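You operate a simulated robot arm through the tools that you are given. There is no shell and no other tool.

You are at the controls of a simulated robot arm. One attempt, no reset.

TASK
Oil the top of the blue-banded cedar block, clamped in the vice, with the felt dauber.
Fine: take the oil from the tin, put the dauber back and press the lid on again. Set down upright: felt dauber. A coat counts when it lies all over at full strength: go over it till it gets no stronger.

The check looks at the end state, three seconds after you hand in, the way a careful person would. Anything else that was tipped, shoved, dropped, spilled or broken makes it a failure. Lids that push on must go on centred and level and be pressed home; caps that screw on are set level and turned clockwise until they are tight.

THE ROBOT
A 7-joint arm with a two-finger parallel gripper, fixed in place. Base frame: the origin is on the floor under the middle of its stand, x ahead of it, y to its left, z up; the work surface is at about z = 78. Lengths are in cm, angles in degrees, forces in N, time in s.
With the tool pointing down near the work surface it reaches from about 30 to 70 cm from the base axis. Its first joint turns from -66.0 to 66.0 degrees. Payload 1.57 kg.
Tool frame: the origin (TCP) lies between the finger pads and is the grasp point; the fingertips stand 3 cm ahead of it; z points along the fingers, y is the line along which they close. The gripper opens to 11 cm. The fingers are 2.4 cm wide and 1.2 cm thick; the gripper's body (4.8 by 11.2 cm) begins 7.8 cm behind the TCP.
Orientation is that of the tool frame in the base frame, as a unit quaternion [x, y, z, w]. With the fingers straight down and closing along the base's y, the tool's x points along the base's -x, its y along +y and its z along -z.

THE INTERFACE
- The arm moves only by the tool move_arm. Its argument "plan" is a list of rows, each an object (a shift or turn left out is 0, a gripper value left out holds the last) with "turn": the turn, a rotation vector about the base's x, y, z in degrees, a list of three; "linear": the shift along the base's x, y, z in cm, a list of three; "jaw": the gripper command, from -1 (fully open) to 1 (shut), values between in proportion. In form: [{"turn": [wx, wy, wz], "linear": [dx, dy, dz], "jaw": jaw}, ...]. A call has 1 to 20 rows; each row is the pose to reach, as a shift and turn from the pose commanded when the call began. Each row takes 0.2 s and may step no farther than 5 cm and 8.6 degrees from the row before; otherwise, or with a gripper value out of range, the whole call is refused. A pose out of reach is approached as far as the arm can. The call stops where the force on the tool passes 40 N (or 10 N more than at its start, if that is more) or the arm is blocked; 0.2 s more then pass. Each finger travels about 10.8 cm/s and halts on what it meets, pressing with about 43 N; the grip force reading is that of the motor and also rises with nothing between the fingers. The clock runs only during rows and for 0.2 s after the last one: add rows that repeat a pose to give the fingers time. The reply holds the time, the measured pose of the TCP, the force on the tool along the base axes, the opening and the grip force, in the units named above and with some noise, with the torque about the TCP (base axes, N m) and any sound that the robot's microphone picked up.
- Cameras (640 x 400 px; columns grow to the right, rows downward): "scene" is fixed at [17.79, -40.74, 139.8]; the picture's right is [0.60, -0.80, 0.00], its down [-0.50, -0.37, -0.78] and it looks along [0.63, 0.47, -0.62] (base axes); focal length 315 px, centre (320, 200). "wrist" rides on the gripper at [7, 1.6, -14.1] in the tool frame; the picture's right is [-0.23, 0.97, 0.00], its down [-0.85, -0.20, -0.48] and it looks along [-0.47, -0.11, 0.88] (tool axes); focal length 222 px, centre (320, 200).
- camera(camera): a new picture of that camera. It takes no simulated time.
- probe_pixels(camera, pixels): for up to 12 pixels [column, row] of the newest picture of that camera ("zoom" is the newest enlarged one), the place [x, y, z] in the base frame of the surface seen there, good to about 0.2 cm. It takes no simulated time.
- close_up(camera, box): a new picture of the part [left, top, right, bottom] of that camera's present view, enlarged. It takes no simulated time.
- job_done(): hands the job in; it is judged then, once.

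Leave the gripper open and the arm clear of the work at the hand-in unless told otherwise.

The tools are called as a command line: name --argument value ..., lists and objects as JSON in quotes. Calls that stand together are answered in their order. move_arm: Moves the arm, as the interface text tells. Its arguments: {"type":"object","properties":{"plan":{"type":"array"}},"required":["plan"]} The other tools are called the same way: camera (camera) takes a picture; probe_pixels (camera, pixels) gives the place of the surface under pixels of a picture; close_up (camera, box) takes an enlarged picture of a part of a camera's view; job_done () hands the job in.

At the start:

```text
time: 0.0
eef_pos: [47.06, -5.23, 107.72]
tcp_rot: [0.0, 1.0, -0.001, -0.001]
ft_force: [-0.8, -0.4, -0.4]
moment: [0.0, -0.01, 0.01]
gripper_width: 11.01
finger_force: 0.1
```

scene: 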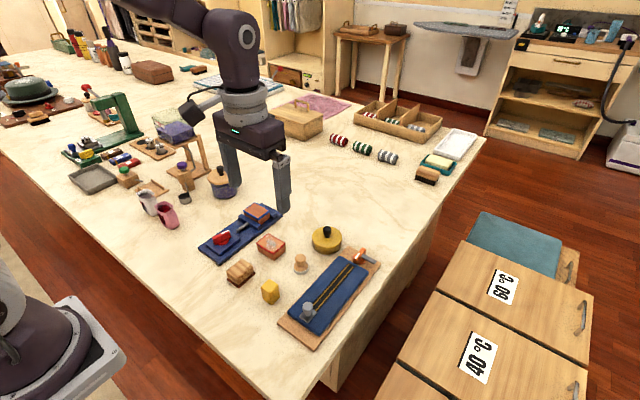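
wrist: 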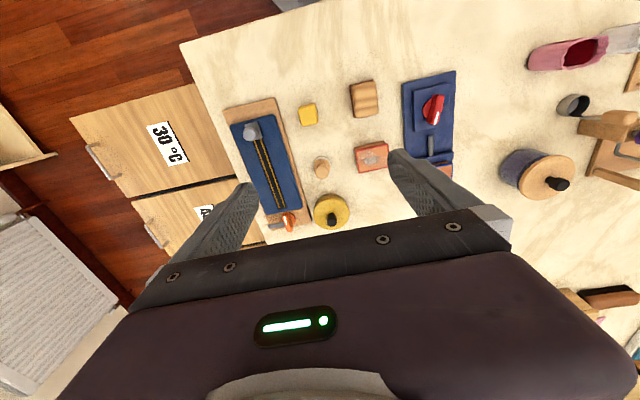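

I'll begin by looking closely at the work area: the scene picture shows a vice around (240,230), a yellow tin at (326,240), and a purple-blue pot at (222,185). I'll enlarge these parts.

close_up --camera "scene" --box '[180, 160, 400, 350]'

close_up --camera "scene" --box '[60, 80, 260, 240]'

close_up --camera "wrist" --box '[220, 60, 480, 240]'

```text
2.11 times, centred on (290, 255) of scene
```

zoom: 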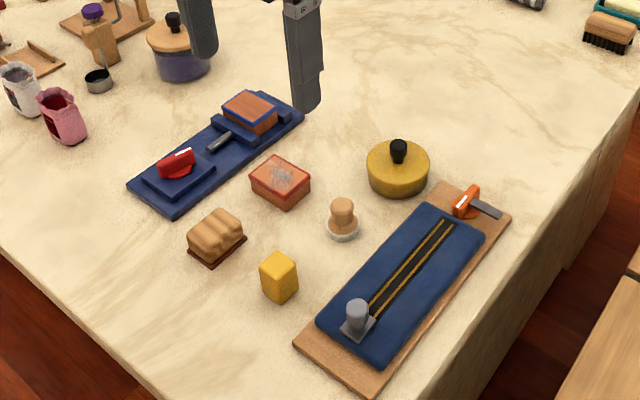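

```text
2.50 times, centred on (160, 160) of scene
```

zoom: 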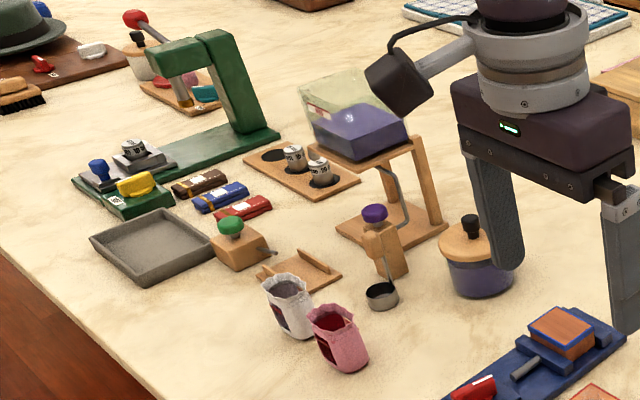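

```text
2.22 times, centred on (350, 150) of wrist
```

zoom: 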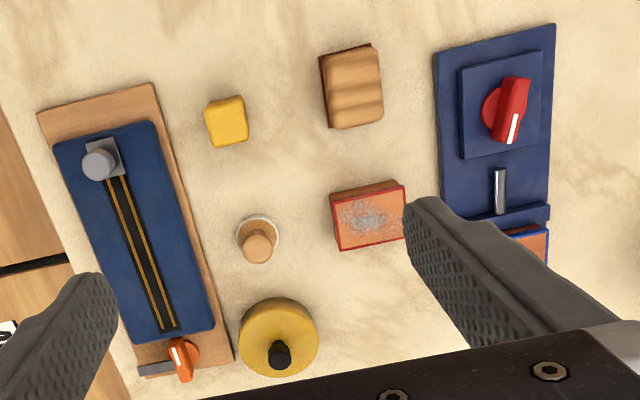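

The blue vice holds a block with a blue band at scene (257,212); a second block with a red band lies loose at (271,245). The tin with a black knob is at (326,240) and the dauber at (300,263). I'll look closer at each.

close_up --camera "scene" --box '[195, 195, 295, 265]'

close_up --camera "scene" --box '[280, 215, 360, 285]'

close_up --camera "scene" --box '[215, 225, 315, 310]'

```text
5.71 times, centred on (245, 230) of scene
```

zoom: 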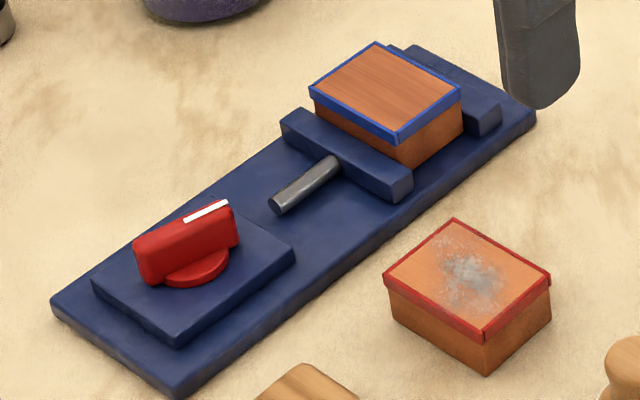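

```text
5.71 times, centred on (320, 250) of scene
```

zoom: 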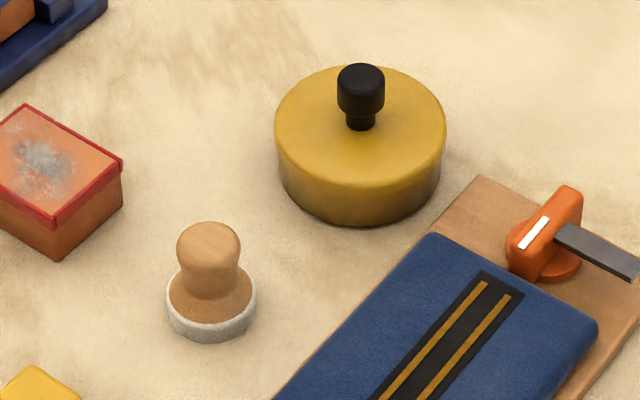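

```text
4.71 times, centred on (265, 268) of scene
```

zoom: 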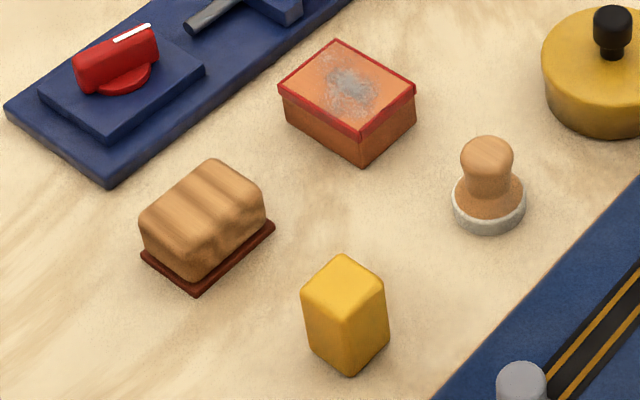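

I'll measure the vice jaws, block, dauber and tin. First probing in the scene picture through an enlarged view of the vice.

close_up --camera "scene" --box '[195, 195, 295, 265]'

probe_pixels --camera "zoom" --pixels '[[376, 46], [312, 88], [395, 138], [458, 90], [388, 90], [400, 165], [290, 115], [395, 190], [340, 150], [490, 105], [520, 110], [410, 60]]'

probe_pixels --camera "zoom" --pixels '[[185, 240], [225, 205], [140, 245], [180, 285], [100, 285], [290, 250], [180, 340], [60, 305], [180, 390], [280, 205], [335, 165], [380, 180]]'

```text
5.71 times, centred on (245, 230) of scene
```

zoom: 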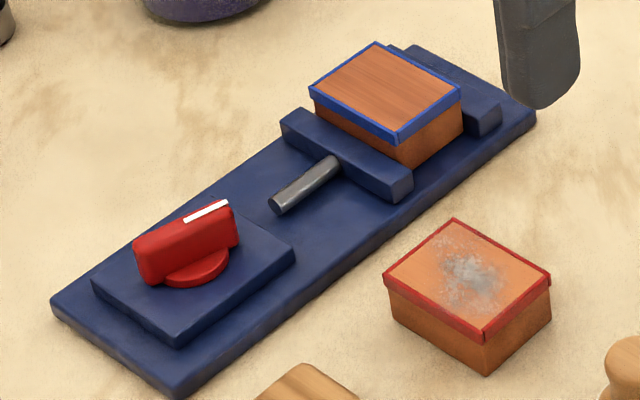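

```text
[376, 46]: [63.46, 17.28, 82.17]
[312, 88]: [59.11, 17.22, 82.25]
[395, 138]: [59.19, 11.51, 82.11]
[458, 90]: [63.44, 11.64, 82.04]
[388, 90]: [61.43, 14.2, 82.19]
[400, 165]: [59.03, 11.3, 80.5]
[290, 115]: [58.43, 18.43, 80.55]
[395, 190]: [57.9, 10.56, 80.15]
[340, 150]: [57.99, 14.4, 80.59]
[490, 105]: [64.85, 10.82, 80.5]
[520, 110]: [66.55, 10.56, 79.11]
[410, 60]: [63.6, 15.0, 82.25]
```

```text
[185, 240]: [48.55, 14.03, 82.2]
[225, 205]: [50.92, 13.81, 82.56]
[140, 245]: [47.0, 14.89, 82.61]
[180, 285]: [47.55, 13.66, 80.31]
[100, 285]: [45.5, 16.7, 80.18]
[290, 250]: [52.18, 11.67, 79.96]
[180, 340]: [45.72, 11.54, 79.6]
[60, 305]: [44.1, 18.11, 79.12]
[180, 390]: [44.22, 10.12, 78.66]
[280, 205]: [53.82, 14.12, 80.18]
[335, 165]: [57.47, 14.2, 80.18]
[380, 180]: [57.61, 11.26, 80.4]
```

Block: x 59.0–63.5, y 11.4–17.3, top at z 82.2. Now I'll measure the tin and dauber in an enlarged view.

close_up --camera "scene" --box '[280, 215, 360, 285]'

probe_pixels --camera "zoom" --pixels '[[361, 72], [361, 100], [345, 110], [290, 130], [430, 130], [360, 165], [360, 210], [285, 190], [360, 118], [300, 100], [420, 90], [440, 180]]'

probe_pixels --camera "zoom" --pixels '[[208, 235], [208, 255], [208, 280], [208, 318], [208, 335], [170, 300], [252, 300], [195, 262], [222, 262], [240, 350], [70, 180], [190, 365]]'

```text
5.71 times, centred on (320, 250) of scene
```

zoom: 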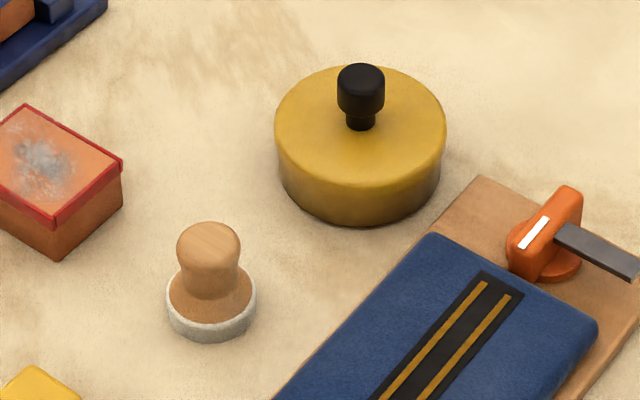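

```text
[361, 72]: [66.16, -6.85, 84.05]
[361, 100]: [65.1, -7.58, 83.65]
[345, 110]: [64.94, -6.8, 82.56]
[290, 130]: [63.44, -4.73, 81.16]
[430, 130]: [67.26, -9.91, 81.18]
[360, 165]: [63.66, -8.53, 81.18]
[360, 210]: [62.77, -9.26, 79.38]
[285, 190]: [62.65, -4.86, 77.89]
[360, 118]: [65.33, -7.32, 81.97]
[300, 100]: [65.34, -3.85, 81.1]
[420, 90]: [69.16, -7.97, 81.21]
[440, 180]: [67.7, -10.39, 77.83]
```

```text
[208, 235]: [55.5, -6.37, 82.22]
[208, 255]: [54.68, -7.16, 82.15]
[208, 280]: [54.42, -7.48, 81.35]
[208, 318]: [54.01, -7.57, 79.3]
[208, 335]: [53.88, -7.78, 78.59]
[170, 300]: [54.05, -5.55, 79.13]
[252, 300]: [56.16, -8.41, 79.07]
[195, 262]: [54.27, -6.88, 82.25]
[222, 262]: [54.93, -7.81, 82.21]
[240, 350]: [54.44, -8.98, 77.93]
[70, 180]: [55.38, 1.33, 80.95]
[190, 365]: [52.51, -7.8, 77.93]
```

The table is at z≈77.9; tin centre near (65.6,−7.1) with lid top at 81.2 and knob top about 84.2; dauber near (55.2,−6.8) with top at 82.2. Next I move the arm sideways at the same height to look down at the vice with the wrist camera.

move_arm --plan '[{"linear": [0, 4, 0], "jaw": -1}, {"linear": [0, 8, 0]}, {"linear": [0, 12, 0]}, {"linear": [0, 16, 0]}, {"linear": [0, 20, 0]}, {"linear": [0, 20, 0]}]'

camera --camera "wrist"

camera --camera "scene"

```text
time: 1.4
eef_pos: [46.96, 14.98, 107.61]
tcp_rot: [0.0, 1.0, 0.0, 0.0]
ft_force: [0.0, 0.2, -0.2]
moment: [-0.02, -0.01, 0.01]
gripper_width: 10.99
finger_force: 0.0
```

```text
taken
```

wrist: 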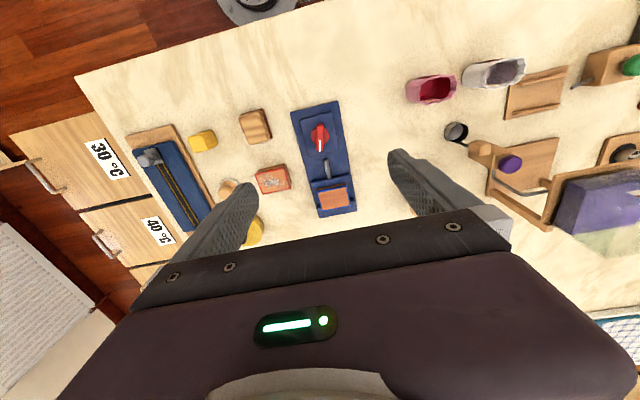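

```text
taken
```

scene: 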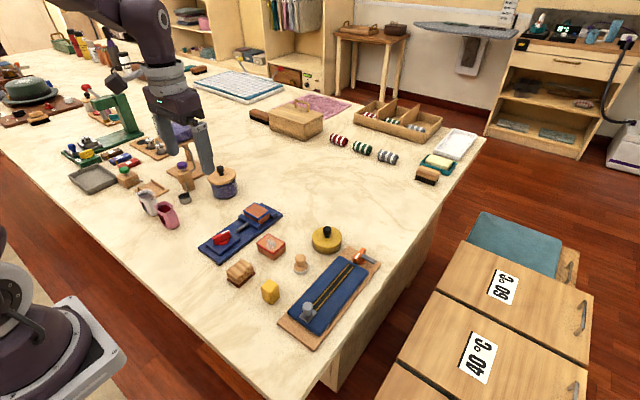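

I see the vice in the wrist picture at (325,160). I'll enlarge it to check whether the jaws touch the block and how the top face looks.

close_up --camera "wrist" --box '[280, 95, 370, 225]'

close_up --camera "scene" --box '[235, 195, 290, 235]'

```text
3.08 times, centred on (325, 160) of wrist
```

zoom: 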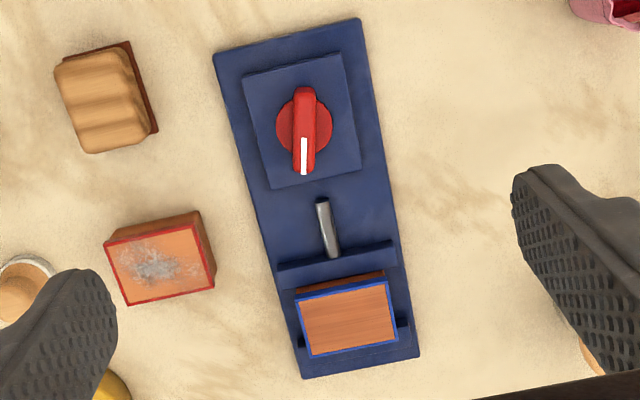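

```text
10.00 times, centred on (262, 215) of scene
```

zoom: 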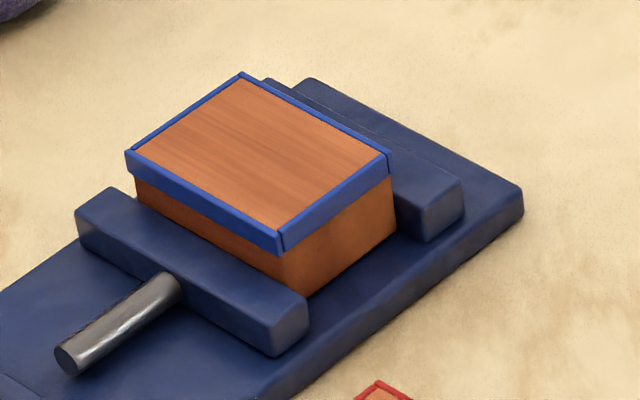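

The jaws meet the block front and back (front jaw x≈58.8, rear jaw x≈63.7), so it is clamped and its top is clean and bare. Next I go back towards the tin at a lower height for a closer look from the wrist camera.

move_arm --plan '[{"linear": [0, -4.5, 0], "jaw": -1}, {"linear": [0.5, -9, 0]}, {"linear": [1, -13.5, 0]}, {"linear": [2, -18, -1]}, {"linear": [3, -21, -4]}, {"linear": [4, -21, -7]}, {"linear": [4, -21, -7]}]'

camera --camera "wrist"

close_up --camera "wrist" --box '[250, 80, 410, 220]'

```text
time: 3.0
eef_pos: [50.96, -6.06, 100.68]
tcp_rot: [-0.001, 1.0, 0.001, 0.0]
ft_force: [0.0, 0.5, 0.2]
moment: [0.0, 0.03, 0.02]
gripper_width: 11.01
finger_force: 0.0
```

```text
taken
```

wrist: 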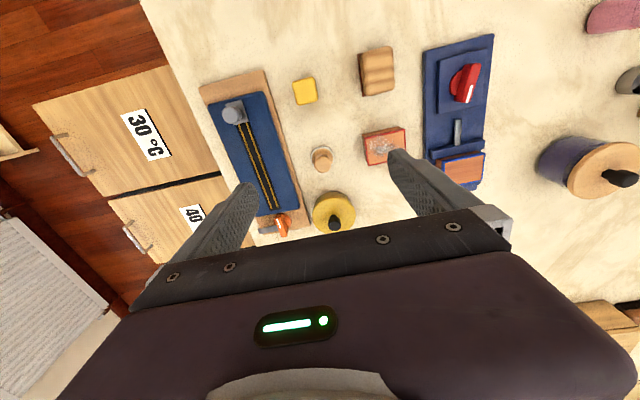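

```text
2.86 times, centred on (330, 150) of wrist
```

zoom: 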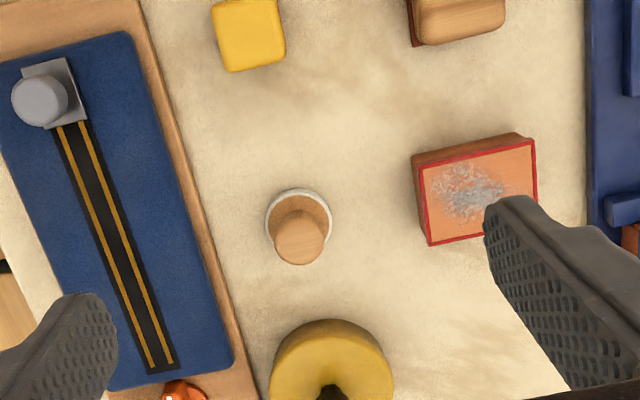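

I'll probe edges of the dauber (zoom ~ (298,225)) and of the tin (zoom ~ (330,370)) to get their exact centres.

probe_pixels --camera "zoom" --pixels '[[299, 237], [276, 238], [322, 238], [299, 257], [299, 220], [298, 192], [268, 224], [330, 222], [298, 200], [272, 210], [325, 210], [298, 246]]'

probe_pixels --camera "zoom" --pixels '[[330, 322], [275, 370], [388, 370], [290, 345], [370, 342], [330, 340], [330, 392], [330, 360], [300, 390], [360, 390], [320, 395], [340, 395]]'

close_up --camera "wrist" --box '[290, 170, 380, 240]'

```text
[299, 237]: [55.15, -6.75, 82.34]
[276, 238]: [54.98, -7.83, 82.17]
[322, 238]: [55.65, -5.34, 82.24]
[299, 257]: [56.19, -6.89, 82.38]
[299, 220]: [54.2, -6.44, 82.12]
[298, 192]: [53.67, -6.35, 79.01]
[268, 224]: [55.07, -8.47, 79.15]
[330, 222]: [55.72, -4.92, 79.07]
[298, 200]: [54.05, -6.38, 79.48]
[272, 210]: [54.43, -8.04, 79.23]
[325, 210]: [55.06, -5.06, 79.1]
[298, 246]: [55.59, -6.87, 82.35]
```

```text
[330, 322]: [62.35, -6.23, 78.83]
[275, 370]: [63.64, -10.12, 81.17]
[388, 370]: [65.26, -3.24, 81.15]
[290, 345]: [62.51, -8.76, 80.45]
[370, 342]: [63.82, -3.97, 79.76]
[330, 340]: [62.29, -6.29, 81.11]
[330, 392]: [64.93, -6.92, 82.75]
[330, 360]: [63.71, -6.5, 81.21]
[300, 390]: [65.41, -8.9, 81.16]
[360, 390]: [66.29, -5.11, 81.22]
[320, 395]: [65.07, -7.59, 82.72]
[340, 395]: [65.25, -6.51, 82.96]
```

```text
5.71 times, centred on (335, 205) of wrist
```

zoom: 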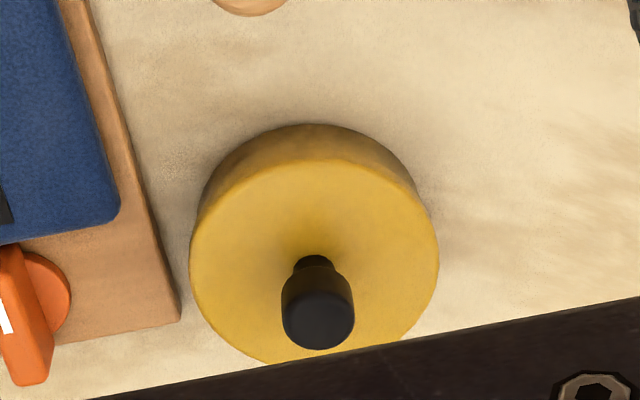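

Probing the knob and the lid rim in this closer view.

probe_pixels --camera "zoom" --pixels '[[318, 320], [290, 318], [347, 318], [318, 342], [318, 300], [192, 275], [436, 262], [315, 160], [230, 335], [410, 330], [315, 130], [180, 318]]'

```text
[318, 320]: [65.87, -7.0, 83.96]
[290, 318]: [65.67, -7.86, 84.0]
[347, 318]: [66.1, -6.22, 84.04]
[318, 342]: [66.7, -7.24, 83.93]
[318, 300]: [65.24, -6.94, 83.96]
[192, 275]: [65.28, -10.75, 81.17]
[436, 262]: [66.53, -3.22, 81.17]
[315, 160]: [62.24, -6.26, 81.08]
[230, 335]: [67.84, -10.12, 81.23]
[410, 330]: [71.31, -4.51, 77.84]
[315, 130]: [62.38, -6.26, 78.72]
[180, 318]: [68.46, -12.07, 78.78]
```

Tin centre works out at (65.93,−7.03), lid radius 3.8, knob 1.7 wide with top at z 84.0. I'll bring the gripper above the knob at z≈92 with the jaws about 5 cm open.

move_arm --plan '[{"linear": [4, -0.3, -1], "jaw": 0.1}, {"linear": [8, -0.6, -3]}, {"linear": [12, -0.9, -5]}, {"linear": [14.95, -0.95, -7]}, {"linear": [14.95, -0.95, -8.7]}, {"linear": [14.95, -0.95, -8.7]}, {"linear": [14.95, -0.95, -8.7]}]'

camera --camera "wrist"

close_up --camera "scene" --box '[280, 195, 370, 265]'

```text
time: 4.6
eef_pos: [66.17, -7.02, 92.06]
tcp_rot: [0.0, 1.0, 0.0, 0.0]
ft_force: [-0.4, 0.6, 0.7]
moment: [0.01, 0.0, 0.01]
gripper_width: 4.97
finger_force: 0.0
```

```text
taken
```

wrist: 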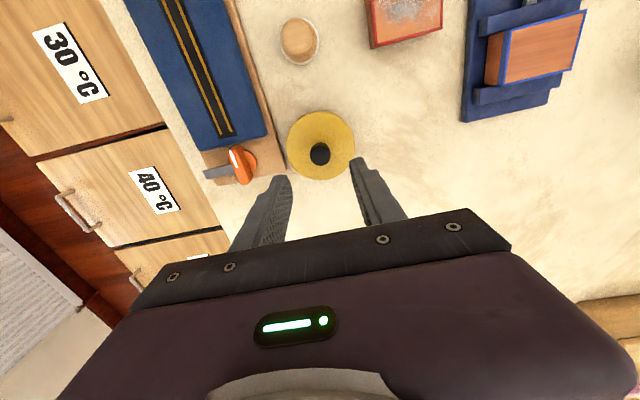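

```text
5.71 times, centred on (325, 230) of scene
```

zoom: 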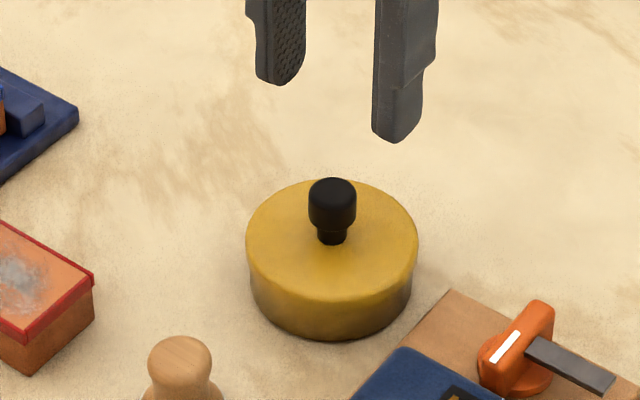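

I'll re-check the tin centre from this closer wrist view (tin at (320,145), knob at (319,154)).

close_up --camera "wrist" --box '[270, 95, 370, 195]'

move_arm --plan '[{"linear": [0, 0, 0]}]'

```text
4.00 times, centred on (320, 145) of wrist
```

zoom: 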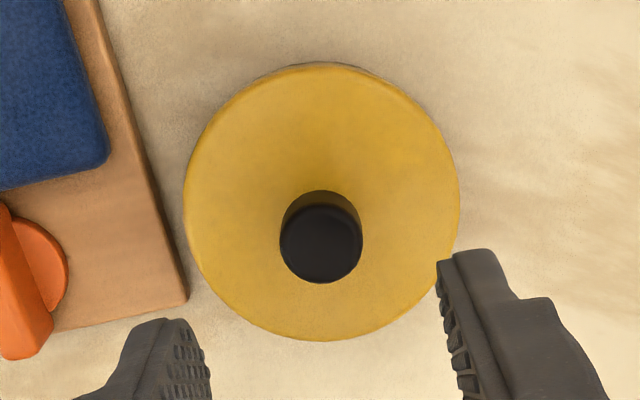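

```text
time: 5.0
eef_pos: [66.13, -7.06, 92.12]
tcp_rot: [0.0, 1.0, 0.0, 0.0]
ft_force: [0.4, 0.0, 1.2]
moment: [-0.02, -0.01, -0.01]
gripper_width: 4.94
finger_force: 0.0
```

probe_pixels --camera "zoom" --pixels '[[322, 243], [284, 243], [360, 243], [322, 278], [322, 210], [190, 200], [455, 200], [322, 68], [322, 337], [240, 105], [410, 105], [240, 305]]'

```text
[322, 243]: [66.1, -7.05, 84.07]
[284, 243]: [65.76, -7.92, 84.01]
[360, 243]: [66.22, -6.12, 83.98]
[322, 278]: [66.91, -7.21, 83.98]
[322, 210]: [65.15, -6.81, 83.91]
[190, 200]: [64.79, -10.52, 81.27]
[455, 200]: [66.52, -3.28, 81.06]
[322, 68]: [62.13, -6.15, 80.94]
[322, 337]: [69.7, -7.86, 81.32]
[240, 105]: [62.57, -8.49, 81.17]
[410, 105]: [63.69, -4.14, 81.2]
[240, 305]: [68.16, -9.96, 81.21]
```

Knob centre confirmed at about (66.0,−7.02). I lower to z≈84.6 (fingertips about 0.4 above the lid), keeping the jaws open.

move_arm --plan '[{"linear": [-0.12, 0.03, -3], "jaw": 0.1}, {"linear": [-0.12, 0.03, -6]}, {"linear": [-0.12, 0.03, -7.5]}, {"linear": [-0.12, 0.03, -7.5]}]'

close_up --camera "scene" --box '[280, 195, 370, 265]'

```text
time: 6.0
eef_pos: [66.01, -7.01, 84.62]
tcp_rot: [0.0, 1.0, 0.0, 0.001]
ft_force: [0.3, -0.2, 0.7]
moment: [0.0, -0.02, -0.01]
gripper_width: 4.94
finger_force: 0.1
```

```text
5.71 times, centred on (325, 230) of scene
```

zoom: 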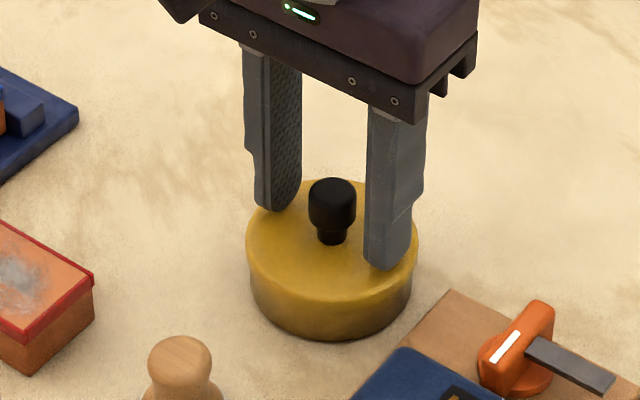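

The fingers straddle the knob. Closing the jaws on the knob now.

move_arm --plan '[{"jaw": 1}, {"jaw": 1}, {"jaw": 1}, {"jaw": 1}]'

```text
time: 7.0
eef_pos: [66.09, -7.05, 84.55]
tcp_rot: [0.0, 1.0, 0.0, 0.0]
ft_force: [-0.2, -1.6, -1.2]
moment: [-0.07, -0.02, 0.0]
gripper_width: 2.03
finger_force: 33.7
```

The grip closed on the knob at 2.03 cm. Now I lift slowly to pull the lid off straight up.

move_arm --plan '[{"linear": [0, 0, 0.3], "jaw": 1}, {"linear": [0, 0, 0.6]}, {"linear": [0, 0, 1.0]}, {"linear": [0, 0, 1.5]}, {"linear": [0, 0, 2.0]}, {"linear": [0, 0, 2.0]}]'

close_up --camera "scene" --box '[280, 195, 370, 265]'

```text
time: 8.4
eef_pos: [65.94, -7.09, 86.62]
tcp_rot: [0.001, 1.0, -0.001, 0.0]
ft_force: [0.2, -0.3, 0.4]
moment: [0.01, 0.01, -0.01]
gripper_width: 2.03
finger_force: 33.5
heard: snap
```

```text
5.71 times, centred on (325, 230) of scene
```

zoom: 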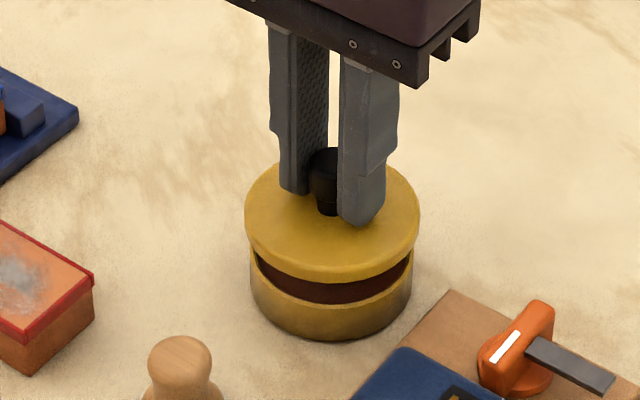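

The lid came off with a snap. I lift a further 6 cm and look at the lid and the open tin.

move_arm --plan '[{"linear": [0, 0, 2], "jaw": 1}, {"linear": [0, 0, 4]}, {"linear": [0, 0, 6]}, {"linear": [0, 0, 6]}]'

close_up --camera "scene" --box '[270, 165, 390, 265]'

camera --camera "wrist"

```text
time: 9.4
eef_pos: [65.78, -6.93, 92.22]
tcp_rot: [0.0, 1.0, 0.0, 0.0]
ft_force: [0.3, 0.1, -1.2]
moment: [0.01, 0.03, 0.0]
gripper_width: 2.01
finger_force: 34.1
```

```text
4.00 times, centred on (330, 215) of scene
```

zoom: 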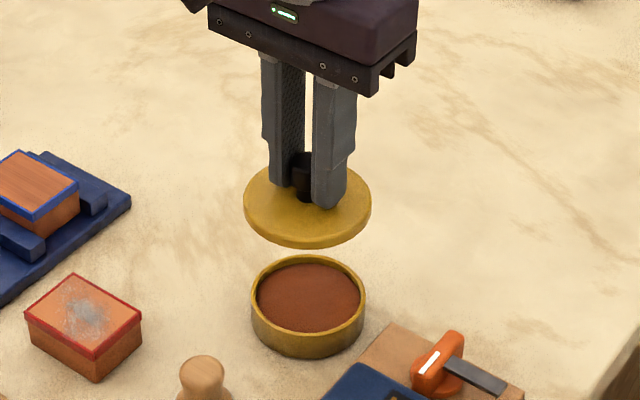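

```text
taken
```

wrist: 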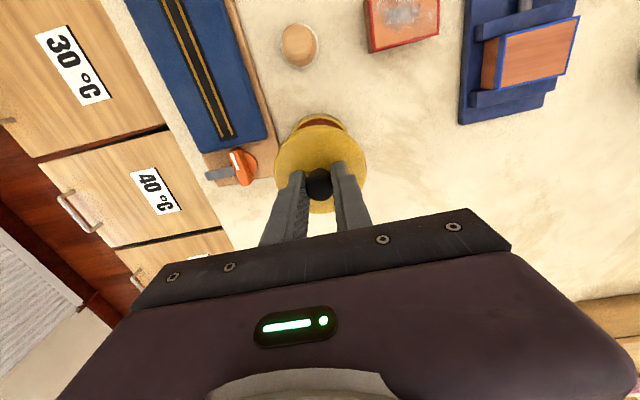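

The tin is open; a reddish-brown fill is visible at zoom (308,298). I probe the fill level, the tin rim and the lid.

probe_pixels --camera "zoom" --pixels '[[308, 298], [280, 290], [340, 300], [308, 325], [308, 332], [308, 345], [254, 300], [363, 290], [308, 240], [260, 210], [360, 210], [308, 272]]'

move_arm --plan '[{"jaw": 1}, {"jaw": 1}]'

close_up --camera "scene" --box '[295, 195, 350, 265]'

```text
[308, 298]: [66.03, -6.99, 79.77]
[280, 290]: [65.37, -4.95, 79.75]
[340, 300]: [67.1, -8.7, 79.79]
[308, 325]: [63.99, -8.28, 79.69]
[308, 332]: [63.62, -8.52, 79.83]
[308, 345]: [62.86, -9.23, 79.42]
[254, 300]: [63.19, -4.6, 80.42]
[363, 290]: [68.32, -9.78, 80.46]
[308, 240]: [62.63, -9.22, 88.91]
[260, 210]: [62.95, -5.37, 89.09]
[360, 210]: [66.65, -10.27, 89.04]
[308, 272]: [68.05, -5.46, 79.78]
```

```text
time: 10.0
eef_pos: [65.74, -7.08, 92.38]
tcp_rot: [0.0, 1.0, 0.0, 0.001]
ft_force: [0.4, 0.1, -1.1]
moment: [0.0, 0.04, -0.02]
gripper_width: 1.99
finger_force: 33.8
```

```text
5.71 times, centred on (322, 230) of scene
```

zoom: 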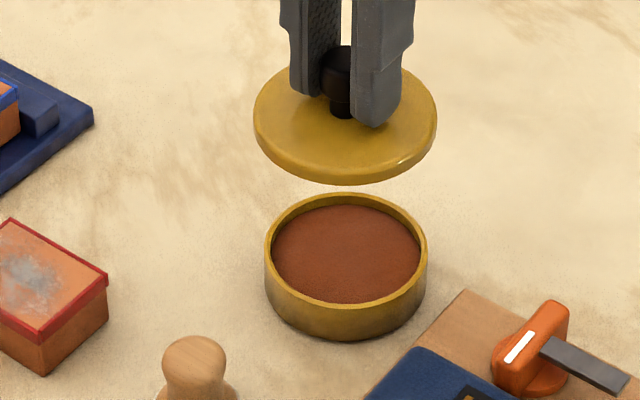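

Fill level is z 79.77, tin rim 80.45, tin centre (66.0,−7.0), inner radius about 3.1. Free table lies to the right of the tin (y −2 to 9). I carry the lid 10 cm along +y and lower it most of the way.

move_arm --plan '[{"linear": [0, 2.5, 0], "jaw": 1}, {"linear": [0, 5, 0]}, {"linear": [0, 7.5, 0]}, {"linear": [0, 10, 0]}, {"linear": [0, 10, -2.5]}, {"linear": [0, 10, -5]}, {"linear": [0, 10, -7.5]}, {"linear": [0, 10, -9]}, {"linear": [0, 10, -9]}]'

close_up --camera "scene" --box '[250, 165, 370, 265]'

```text
time: 12.0
eef_pos: [65.94, 2.89, 83.48]
tcp_rot: [0.0, 1.0, 0.0, -0.001]
ft_force: [1.0, -0.7, 0.4]
moment: [0.04, -0.02, -0.01]
gripper_width: 2.01
finger_force: 33.9
```

```text
4.00 times, centred on (310, 215) of scene
```

zoom: 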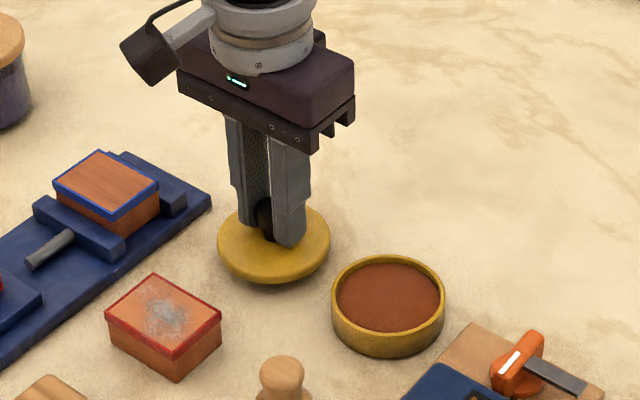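

Nothing touched yet. I lower in small steps, watching the force.

move_arm --plan '[{"linear": [0, 0, -0.2], "jaw": 1}, {"linear": [0, 0, -0.4]}, {"linear": [0, 0, -0.6]}, {"linear": [0, 0, -0.7]}]'

close_up --camera "scene" --box '[290, 195, 350, 245]'

```text
time: 13.0
eef_pos: [65.91, 3.07, 82.92]
tcp_rot: [0.0, 1.0, 0.0, 0.0]
ft_force: [0.0, -0.4, -0.6]
moment: [0.0, -0.01, -0.01]
gripper_width: 2.02
finger_force: 33.8
```

```text
8.00 times, centred on (320, 220) of scene
```

zoom: 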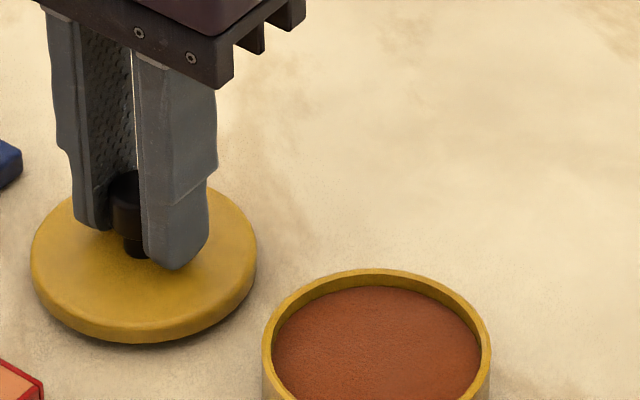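

Still no contact (force −0.6 N). Continuing down in steps of 0.1 cm.

move_arm --plan '[{"linear": [0, 0, -0.1], "jaw": 1}, {"linear": [0, 0, -0.2]}, {"linear": [0, 0, -0.3]}, {"linear": [0, 0, -0.3]}]'

close_up --camera "scene" --box '[280, 195, 340, 245]'

```text
time: 14.0
eef_pos: [66.01, 2.97, 82.44]
tcp_rot: [0.0, 1.0, 0.001, 0.0]
ft_force: [0.2, -0.2, -0.3]
moment: [0.02, -0.01, 0.03]
gripper_width: 2.03
finger_force: 34.6
```

```text
8.00 times, centred on (310, 220) of scene
```

zoom: 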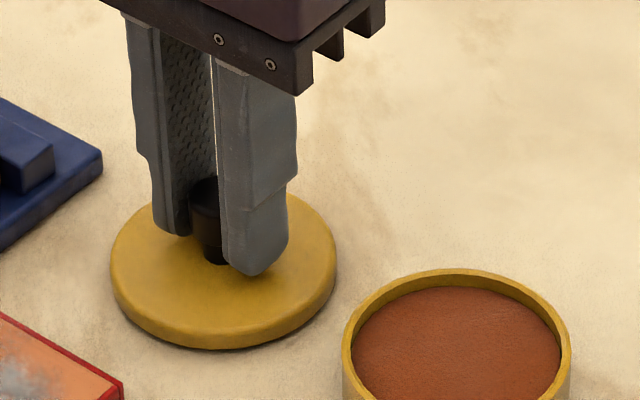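

Still free; lid top now about z 79.1. I continue down by 0.1 cm steps.

move_arm --plan '[{"linear": [0, 0, -0.1], "jaw": 1}, {"linear": [0, 0, -0.2]}, {"linear": [0, 0, -0.2]}]'

```text
time: 14.8
eef_pos: [65.92, 3.03, 82.32]
tcp_rot: [-0.001, 1.0, 0.0, 0.0]
ft_force: [0.4, -0.2, -0.6]
moment: [0.01, 0.02, 0.02]
gripper_width: 2.02
finger_force: 34.2
```

move_arm --plan '[{"linear": [0, 0, -0.1], "jaw": 1}, {"linear": [0, 0, -0.2]}, {"linear": [0, 0, -0.2]}]'

close_up --camera "scene" --box '[280, 195, 340, 245]'

```text
time: 15.6
eef_pos: [65.98, 3.0, 82.24]
tcp_rot: [0.0, 1.0, 0.0, 0.002]
ft_force: [-5.3, -0.3, 24.6]
moment: [-0.11, 0.23, -0.03]
gripper_width: 2.02
finger_force: 33.7
```

```text
8.00 times, centred on (310, 220) of scene
```

zoom: 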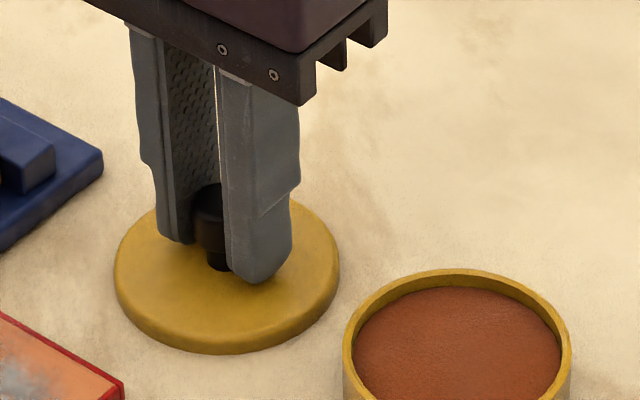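

The lid is on the table (24.6 N upward). I ease up 0.1 cm, then open the jaws to about 5 cm and rise.

move_arm --plan '[{"linear": [0, 0, 0.1], "jaw": 1}, {"linear": [0, 0, 0.1], "jaw": 0.6}, {"linear": [0, 0, 0.1], "jaw": 0.1}, {"linear": [0, 0, 0.1], "jaw": 0.1}, {"linear": [0, 0, 2], "jaw": 0.1}, {"linear": [0, 0, 5], "jaw": 0.1}, {"linear": [0, 0, 8], "jaw": 0.1}, {"linear": [0, 0, 10], "jaw": 0.1}, {"linear": [0, 0, 10], "jaw": 0.1}]'

camera --camera "wrist"

close_up --camera "scene" --box '[260, 190, 350, 260]'

```text
time: 17.6
eef_pos: [66.01, 3.15, 92.06]
tcp_rot: [-0.001, 1.0, 0.0, 0.001]
ft_force: [-0.7, -0.1, -0.3]
moment: [0.03, -0.01, -0.02]
gripper_width: 4.96
finger_force: 0.0
```

```text
taken
```

wrist: 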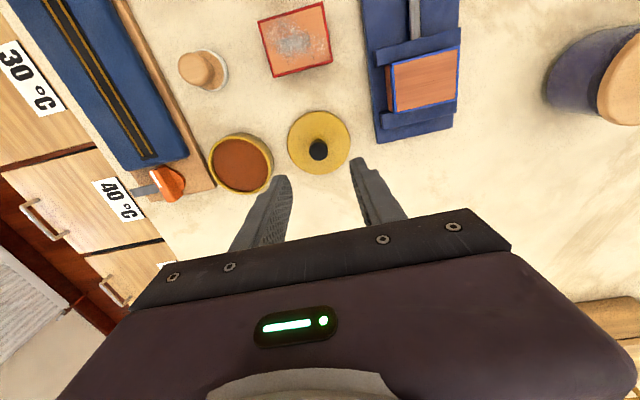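

```text
5.71 times, centred on (305, 225) of scene
```

zoom: 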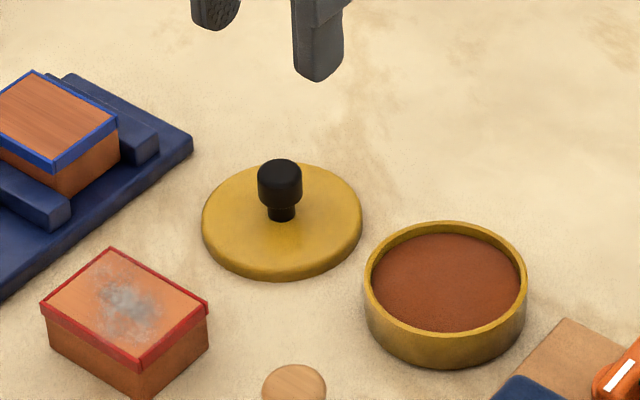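

The lid rests level on the table at (66,3). Next I move over the dauber at (55.3,−6.7), staying at z≈92, jaws about 4 cm open.

move_arm --plan '[{"linear": [-3, -2.5, 0], "jaw": 0.25}, {"linear": [-6, -5, 0]}, {"linear": [-9, -7.5, 0]}, {"linear": [-10.7, -9.75, 0]}, {"linear": [-10.7, -9.75, 0]}, {"linear": [-10.7, -9.75, 0]}]'

camera --camera "wrist"

close_up --camera "wrist" --box '[270, 95, 370, 195]'

```text
time: 19.0
eef_pos: [55.02, -6.58, 92.19]
tcp_rot: [0.0, 1.0, 0.0, -0.001]
ft_force: [-0.8, 0.5, -0.7]
moment: [-0.02, -0.03, -0.03]
gripper_width: 4.14
finger_force: 0.0
```

```text
taken
```

wrist: 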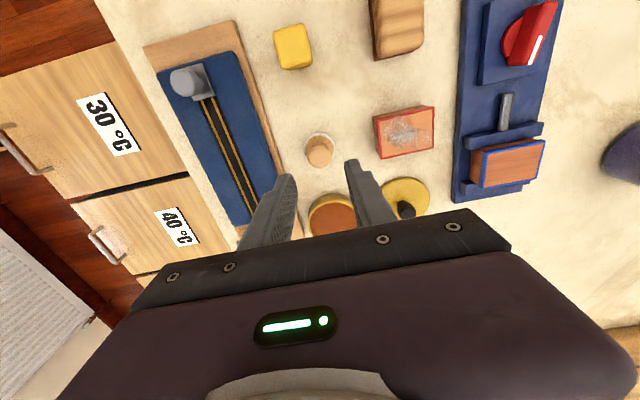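

```text
4.00 times, centred on (320, 145) of wrist
```

zoom: 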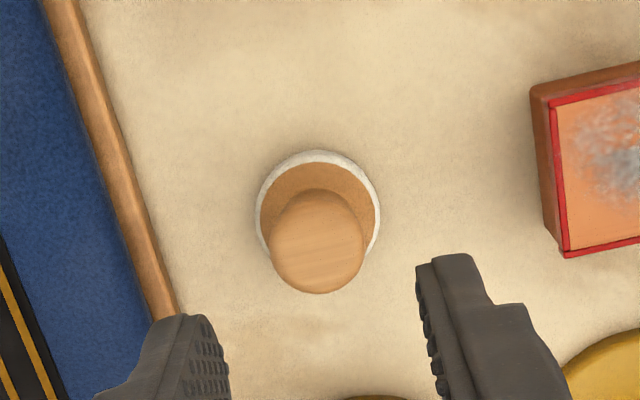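

probe_pixels --camera "zoom" --pixels '[[318, 245], [273, 245], [362, 243], [316, 290], [320, 195], [320, 154], [258, 220], [378, 215], [290, 200], [340, 185], [175, 300], [150, 220]]'

close_up --camera "scene" --box '[280, 235, 330, 285]'

```text
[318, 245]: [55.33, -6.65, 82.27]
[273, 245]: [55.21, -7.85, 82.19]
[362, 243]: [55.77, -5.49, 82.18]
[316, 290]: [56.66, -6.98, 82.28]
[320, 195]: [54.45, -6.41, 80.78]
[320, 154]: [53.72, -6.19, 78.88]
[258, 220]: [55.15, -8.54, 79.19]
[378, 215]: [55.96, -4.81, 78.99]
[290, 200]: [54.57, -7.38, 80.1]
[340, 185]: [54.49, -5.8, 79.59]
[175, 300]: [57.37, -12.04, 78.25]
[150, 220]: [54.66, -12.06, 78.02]
```

```text
8.00 times, centred on (305, 260) of scene
```

zoom: 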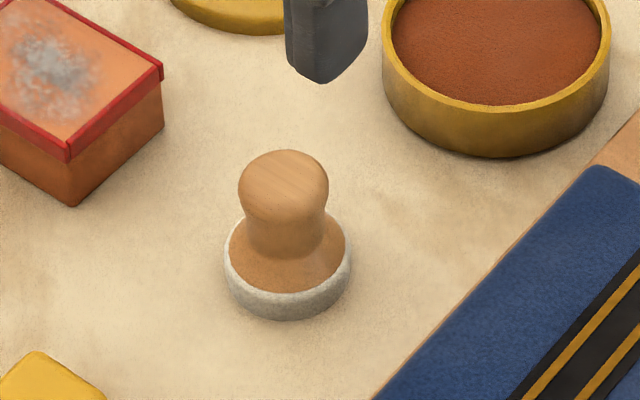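

Dauber centre is at (55.5,−6.68). I shift +0.35 in x and lower to z≈83.0 so that the fingertips reach the neck just above the flare.

move_arm --plan '[{"linear": [0.37, 0.03, -3], "jaw": 0.25}, {"linear": [0.37, 0.03, -6]}, {"linear": [0.37, 0.03, -8]}, {"linear": [0.37, 0.03, -9.1]}, {"linear": [0.37, 0.03, -9.1]}]'

close_up --camera "scene" --box '[270, 225, 340, 285]'

camera --camera "wrist"

```text
time: 20.2
eef_pos: [55.58, -6.74, 82.98]
tcp_rot: [0.0, 1.0, 0.001, 0.0]
ft_force: [-0.4, 0.3, -0.4]
moment: [-0.01, 0.0, -0.01]
gripper_width: 4.14
finger_force: 0.1
```

```text
6.67 times, centred on (305, 255) of scene
```

zoom: 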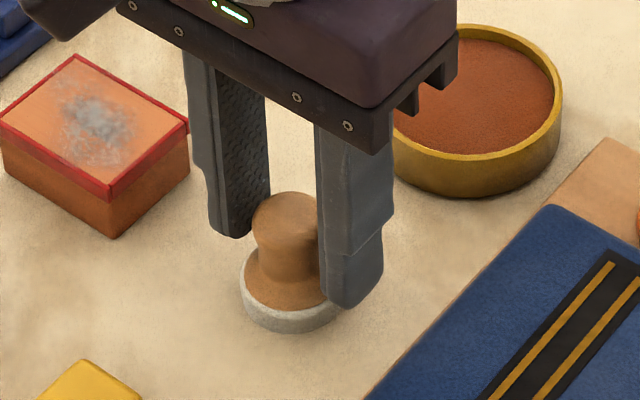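

```text
taken
```

wrist: 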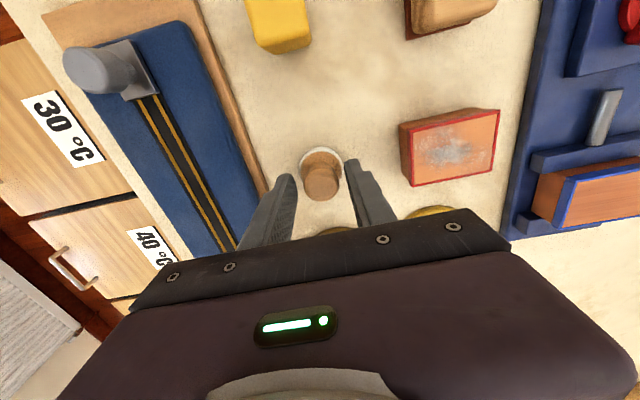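

The fingers straddle the dauber's handle evenly. Closing.

move_arm --plan '[{"jaw": 0.4}, {"jaw": 0.6}, {"jaw": 1}, {"jaw": 1}, {"jaw": 1}]'

close_up --camera "scene" --box '[270, 225, 340, 285]'

```text
time: 21.4
eef_pos: [55.52, -7.03, 83.05]
tcp_rot: [-0.001, 1.0, 0.0, 0.0]
ft_force: [-0.1, 0.4, 0.6]
moment: [-0.05, -0.01, 0.0]
gripper_width: 2.57
finger_force: 37.1
```

```text
6.67 times, centred on (305, 255) of scene
```

zoom: 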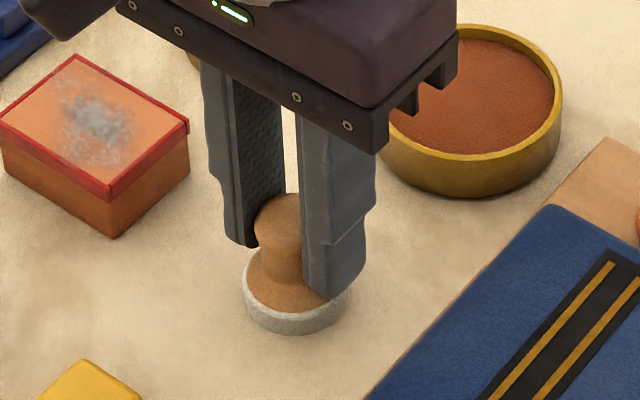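

The dauber is held at 2.57 cm width. I lift it 8 cm and check that it hangs straight.

move_arm --plan '[{"linear": [0, 0, 1], "jaw": 1}, {"linear": [0, 0, 3]}, {"linear": [0, 0, 5.5]}, {"linear": [0, 0, 8]}, {"linear": [0, 0, 8]}]'

close_up --camera "scene" --box '[270, 205, 350, 275]'

```text
time: 22.6
eef_pos: [55.56, -6.91, 90.94]
tcp_rot: [0.001, 1.0, 0.0, 0.0]
ft_force: [-1.0, 0.4, -0.5]
moment: [0.04, 0.0, 0.04]
gripper_width: 2.58
finger_force: 36.9
```

```text
5.71 times, centred on (310, 240) of scene
```

zoom: 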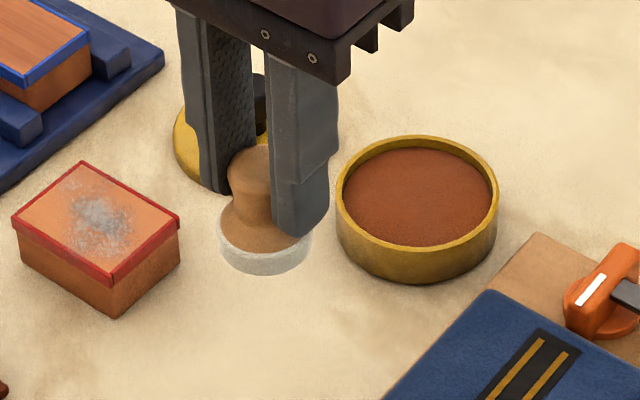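

It hangs straight; the felt bottom is 5.1 below the TCP. I move over the tin centre (66.0,−7.0).

move_arm --plan '[{"linear": [3, -0.1, 0], "jaw": 1}, {"linear": [6, -0.2, 0]}, {"linear": [9, -0.2, 0]}, {"linear": [10.42, -0.22, 0]}, {"linear": [10.42, -0.22, 0]}, {"linear": [10.42, -0.22, -2.5]}, {"linear": [10.42, -0.22, -4.5]}, {"linear": [10.42, -0.22, -5.2]}, {"linear": [10.42, -0.22, -5.2]}]'

close_up --camera "scene" --box '[280, 195, 370, 265]'

camera --camera "wrist"

```text
time: 24.6
eef_pos: [66.01, -6.79, 85.8]
tcp_rot: [0.0, 1.0, 0.0, 0.0]
ft_force: [0.2, -0.2, -0.8]
moment: [-0.01, 0.01, -0.01]
gripper_width: 2.57
finger_force: 36.9
```

```text
5.71 times, centred on (325, 230) of scene
```

zoom: 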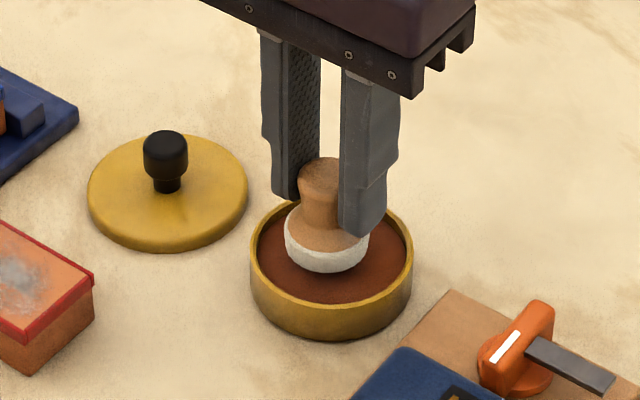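

```text
taken
```

wrist: 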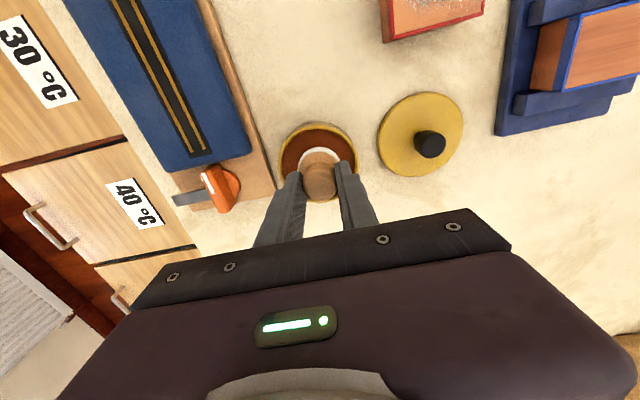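

The dauber is centred in the tin opening. I lower in small steps until it meets the fill at about z 79.77.

move_arm --plan '[{"linear": [0, 0, -0.4], "jaw": 1}, {"linear": [0, 0, -0.7]}, {"linear": [0, 0, -0.9]}, {"linear": [0, 0, -1.0]}, {"linear": [0, 0, -1.0]}]'

close_up --camera "scene" --box '[280, 195, 370, 265]'

```text
time: 25.8
eef_pos: [65.98, -6.88, 84.87]
tcp_rot: [0.0, 1.0, 0.0, 0.001]
ft_force: [2.3, -0.4, 5.0]
moment: [-0.01, -0.07, 0.01]
gripper_width: 2.59
finger_force: 37.1
```

```text
5.71 times, centred on (325, 230) of scene
```

zoom: 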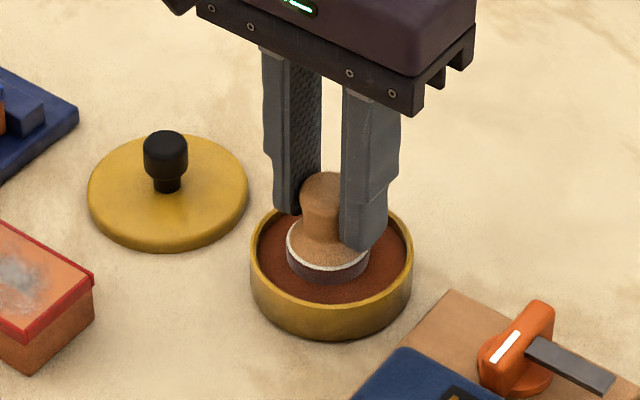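

The felt touches the fill with 5 N and its lower part has turned dark red: it is taking oil. I hold a moment, then lift a bit to check.

move_arm --plan '[{"linear": [0, 0, -0.05], "jaw": 1}, {"linear": [0, 0, -0.05]}, {"linear": [0, 0, -0.05]}, {"linear": [0, 0, -0.05]}, {"linear": [0, 0, 0.5]}, {"linear": [0, 0, 1.0]}, {"linear": [0, 0, 1.5]}, {"linear": [0, 0, 1.5]}]'

close_up --camera "scene" --box '[290, 200, 360, 260]'

```text
time: 27.6
eef_pos: [66.1, -6.95, 86.35]
tcp_rot: [0.0, 1.0, 0.0, 0.0]
ft_force: [-0.4, -0.3, -1.1]
moment: [-0.01, 0.02, -0.02]
gripper_width: 2.57
finger_force: 37.2
```

```text
6.67 times, centred on (325, 230) of scene
```

zoom: 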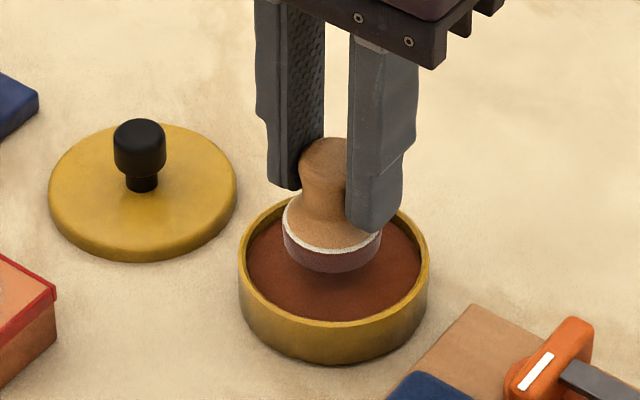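

The felt is evenly wet (dark red), nothing dripping. I lift to z≈91.8, carry it over to the block's near-left corner region (x 60.2, y 12.4) and lower to about 1 cm above the block.

move_arm --plan '[{"linear": [0, 0, 3], "jaw": 1}, {"linear": [0, 0, 5.5]}, {"linear": [-1, 3, 5.5]}, {"linear": [-2, 6.5, 5.5]}, {"linear": [-3, 10, 5.5]}, {"linear": [-4, 13.5, 5.5]}, {"linear": [-5, 16.5, 5.5]}, {"linear": [-5.78, 19.34, 5.5]}, {"linear": [-5.78, 19.34, 5.5]}, {"linear": [-5.78, 19.34, 3.5]}, {"linear": [-5.78, 19.34, 2.0]}, {"linear": [-5.78, 19.34, 2.0]}]'

close_up --camera "scene" --box '[215, 175, 305, 245]'

camera --camera "wrist"

```text
time: 30.2
eef_pos: [60.37, 12.7, 88.0]
tcp_rot: [0.0, 1.0, 0.0, -0.001]
ft_force: [0.2, 0.7, 0.0]
moment: [-0.04, -0.02, -0.01]
gripper_width: 2.55
finger_force: 37.1
```

```text
5.71 times, centred on (260, 210) of scene
```

zoom: 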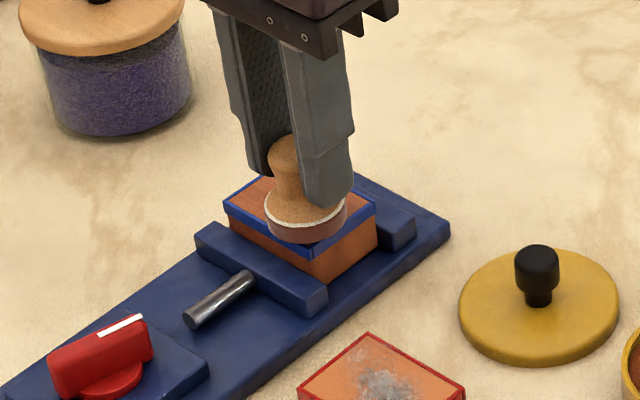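

```text
taken
```

wrist: 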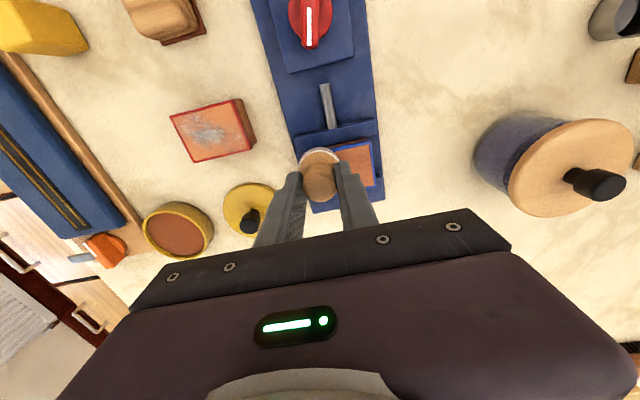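

The dauber is just above the block's near corner. I hold a moment to re-read the pose, then lower in small steps onto the wood.

move_arm --plan '[{"jaw": 1}, {"linear": [0, 0, -0.3]}, {"linear": [0, 0, -0.5]}, {"linear": [0, 0, -0.5]}]'

```text
time: 31.2
eef_pos: [60.22, 12.44, 87.78]
tcp_rot: [0.0, 1.0, 0.001, 0.001]
ft_force: [0.5, 0.7, -1.0]
moment: [0.01, 0.01, -0.02]
gripper_width: 2.57
finger_force: 36.6
```

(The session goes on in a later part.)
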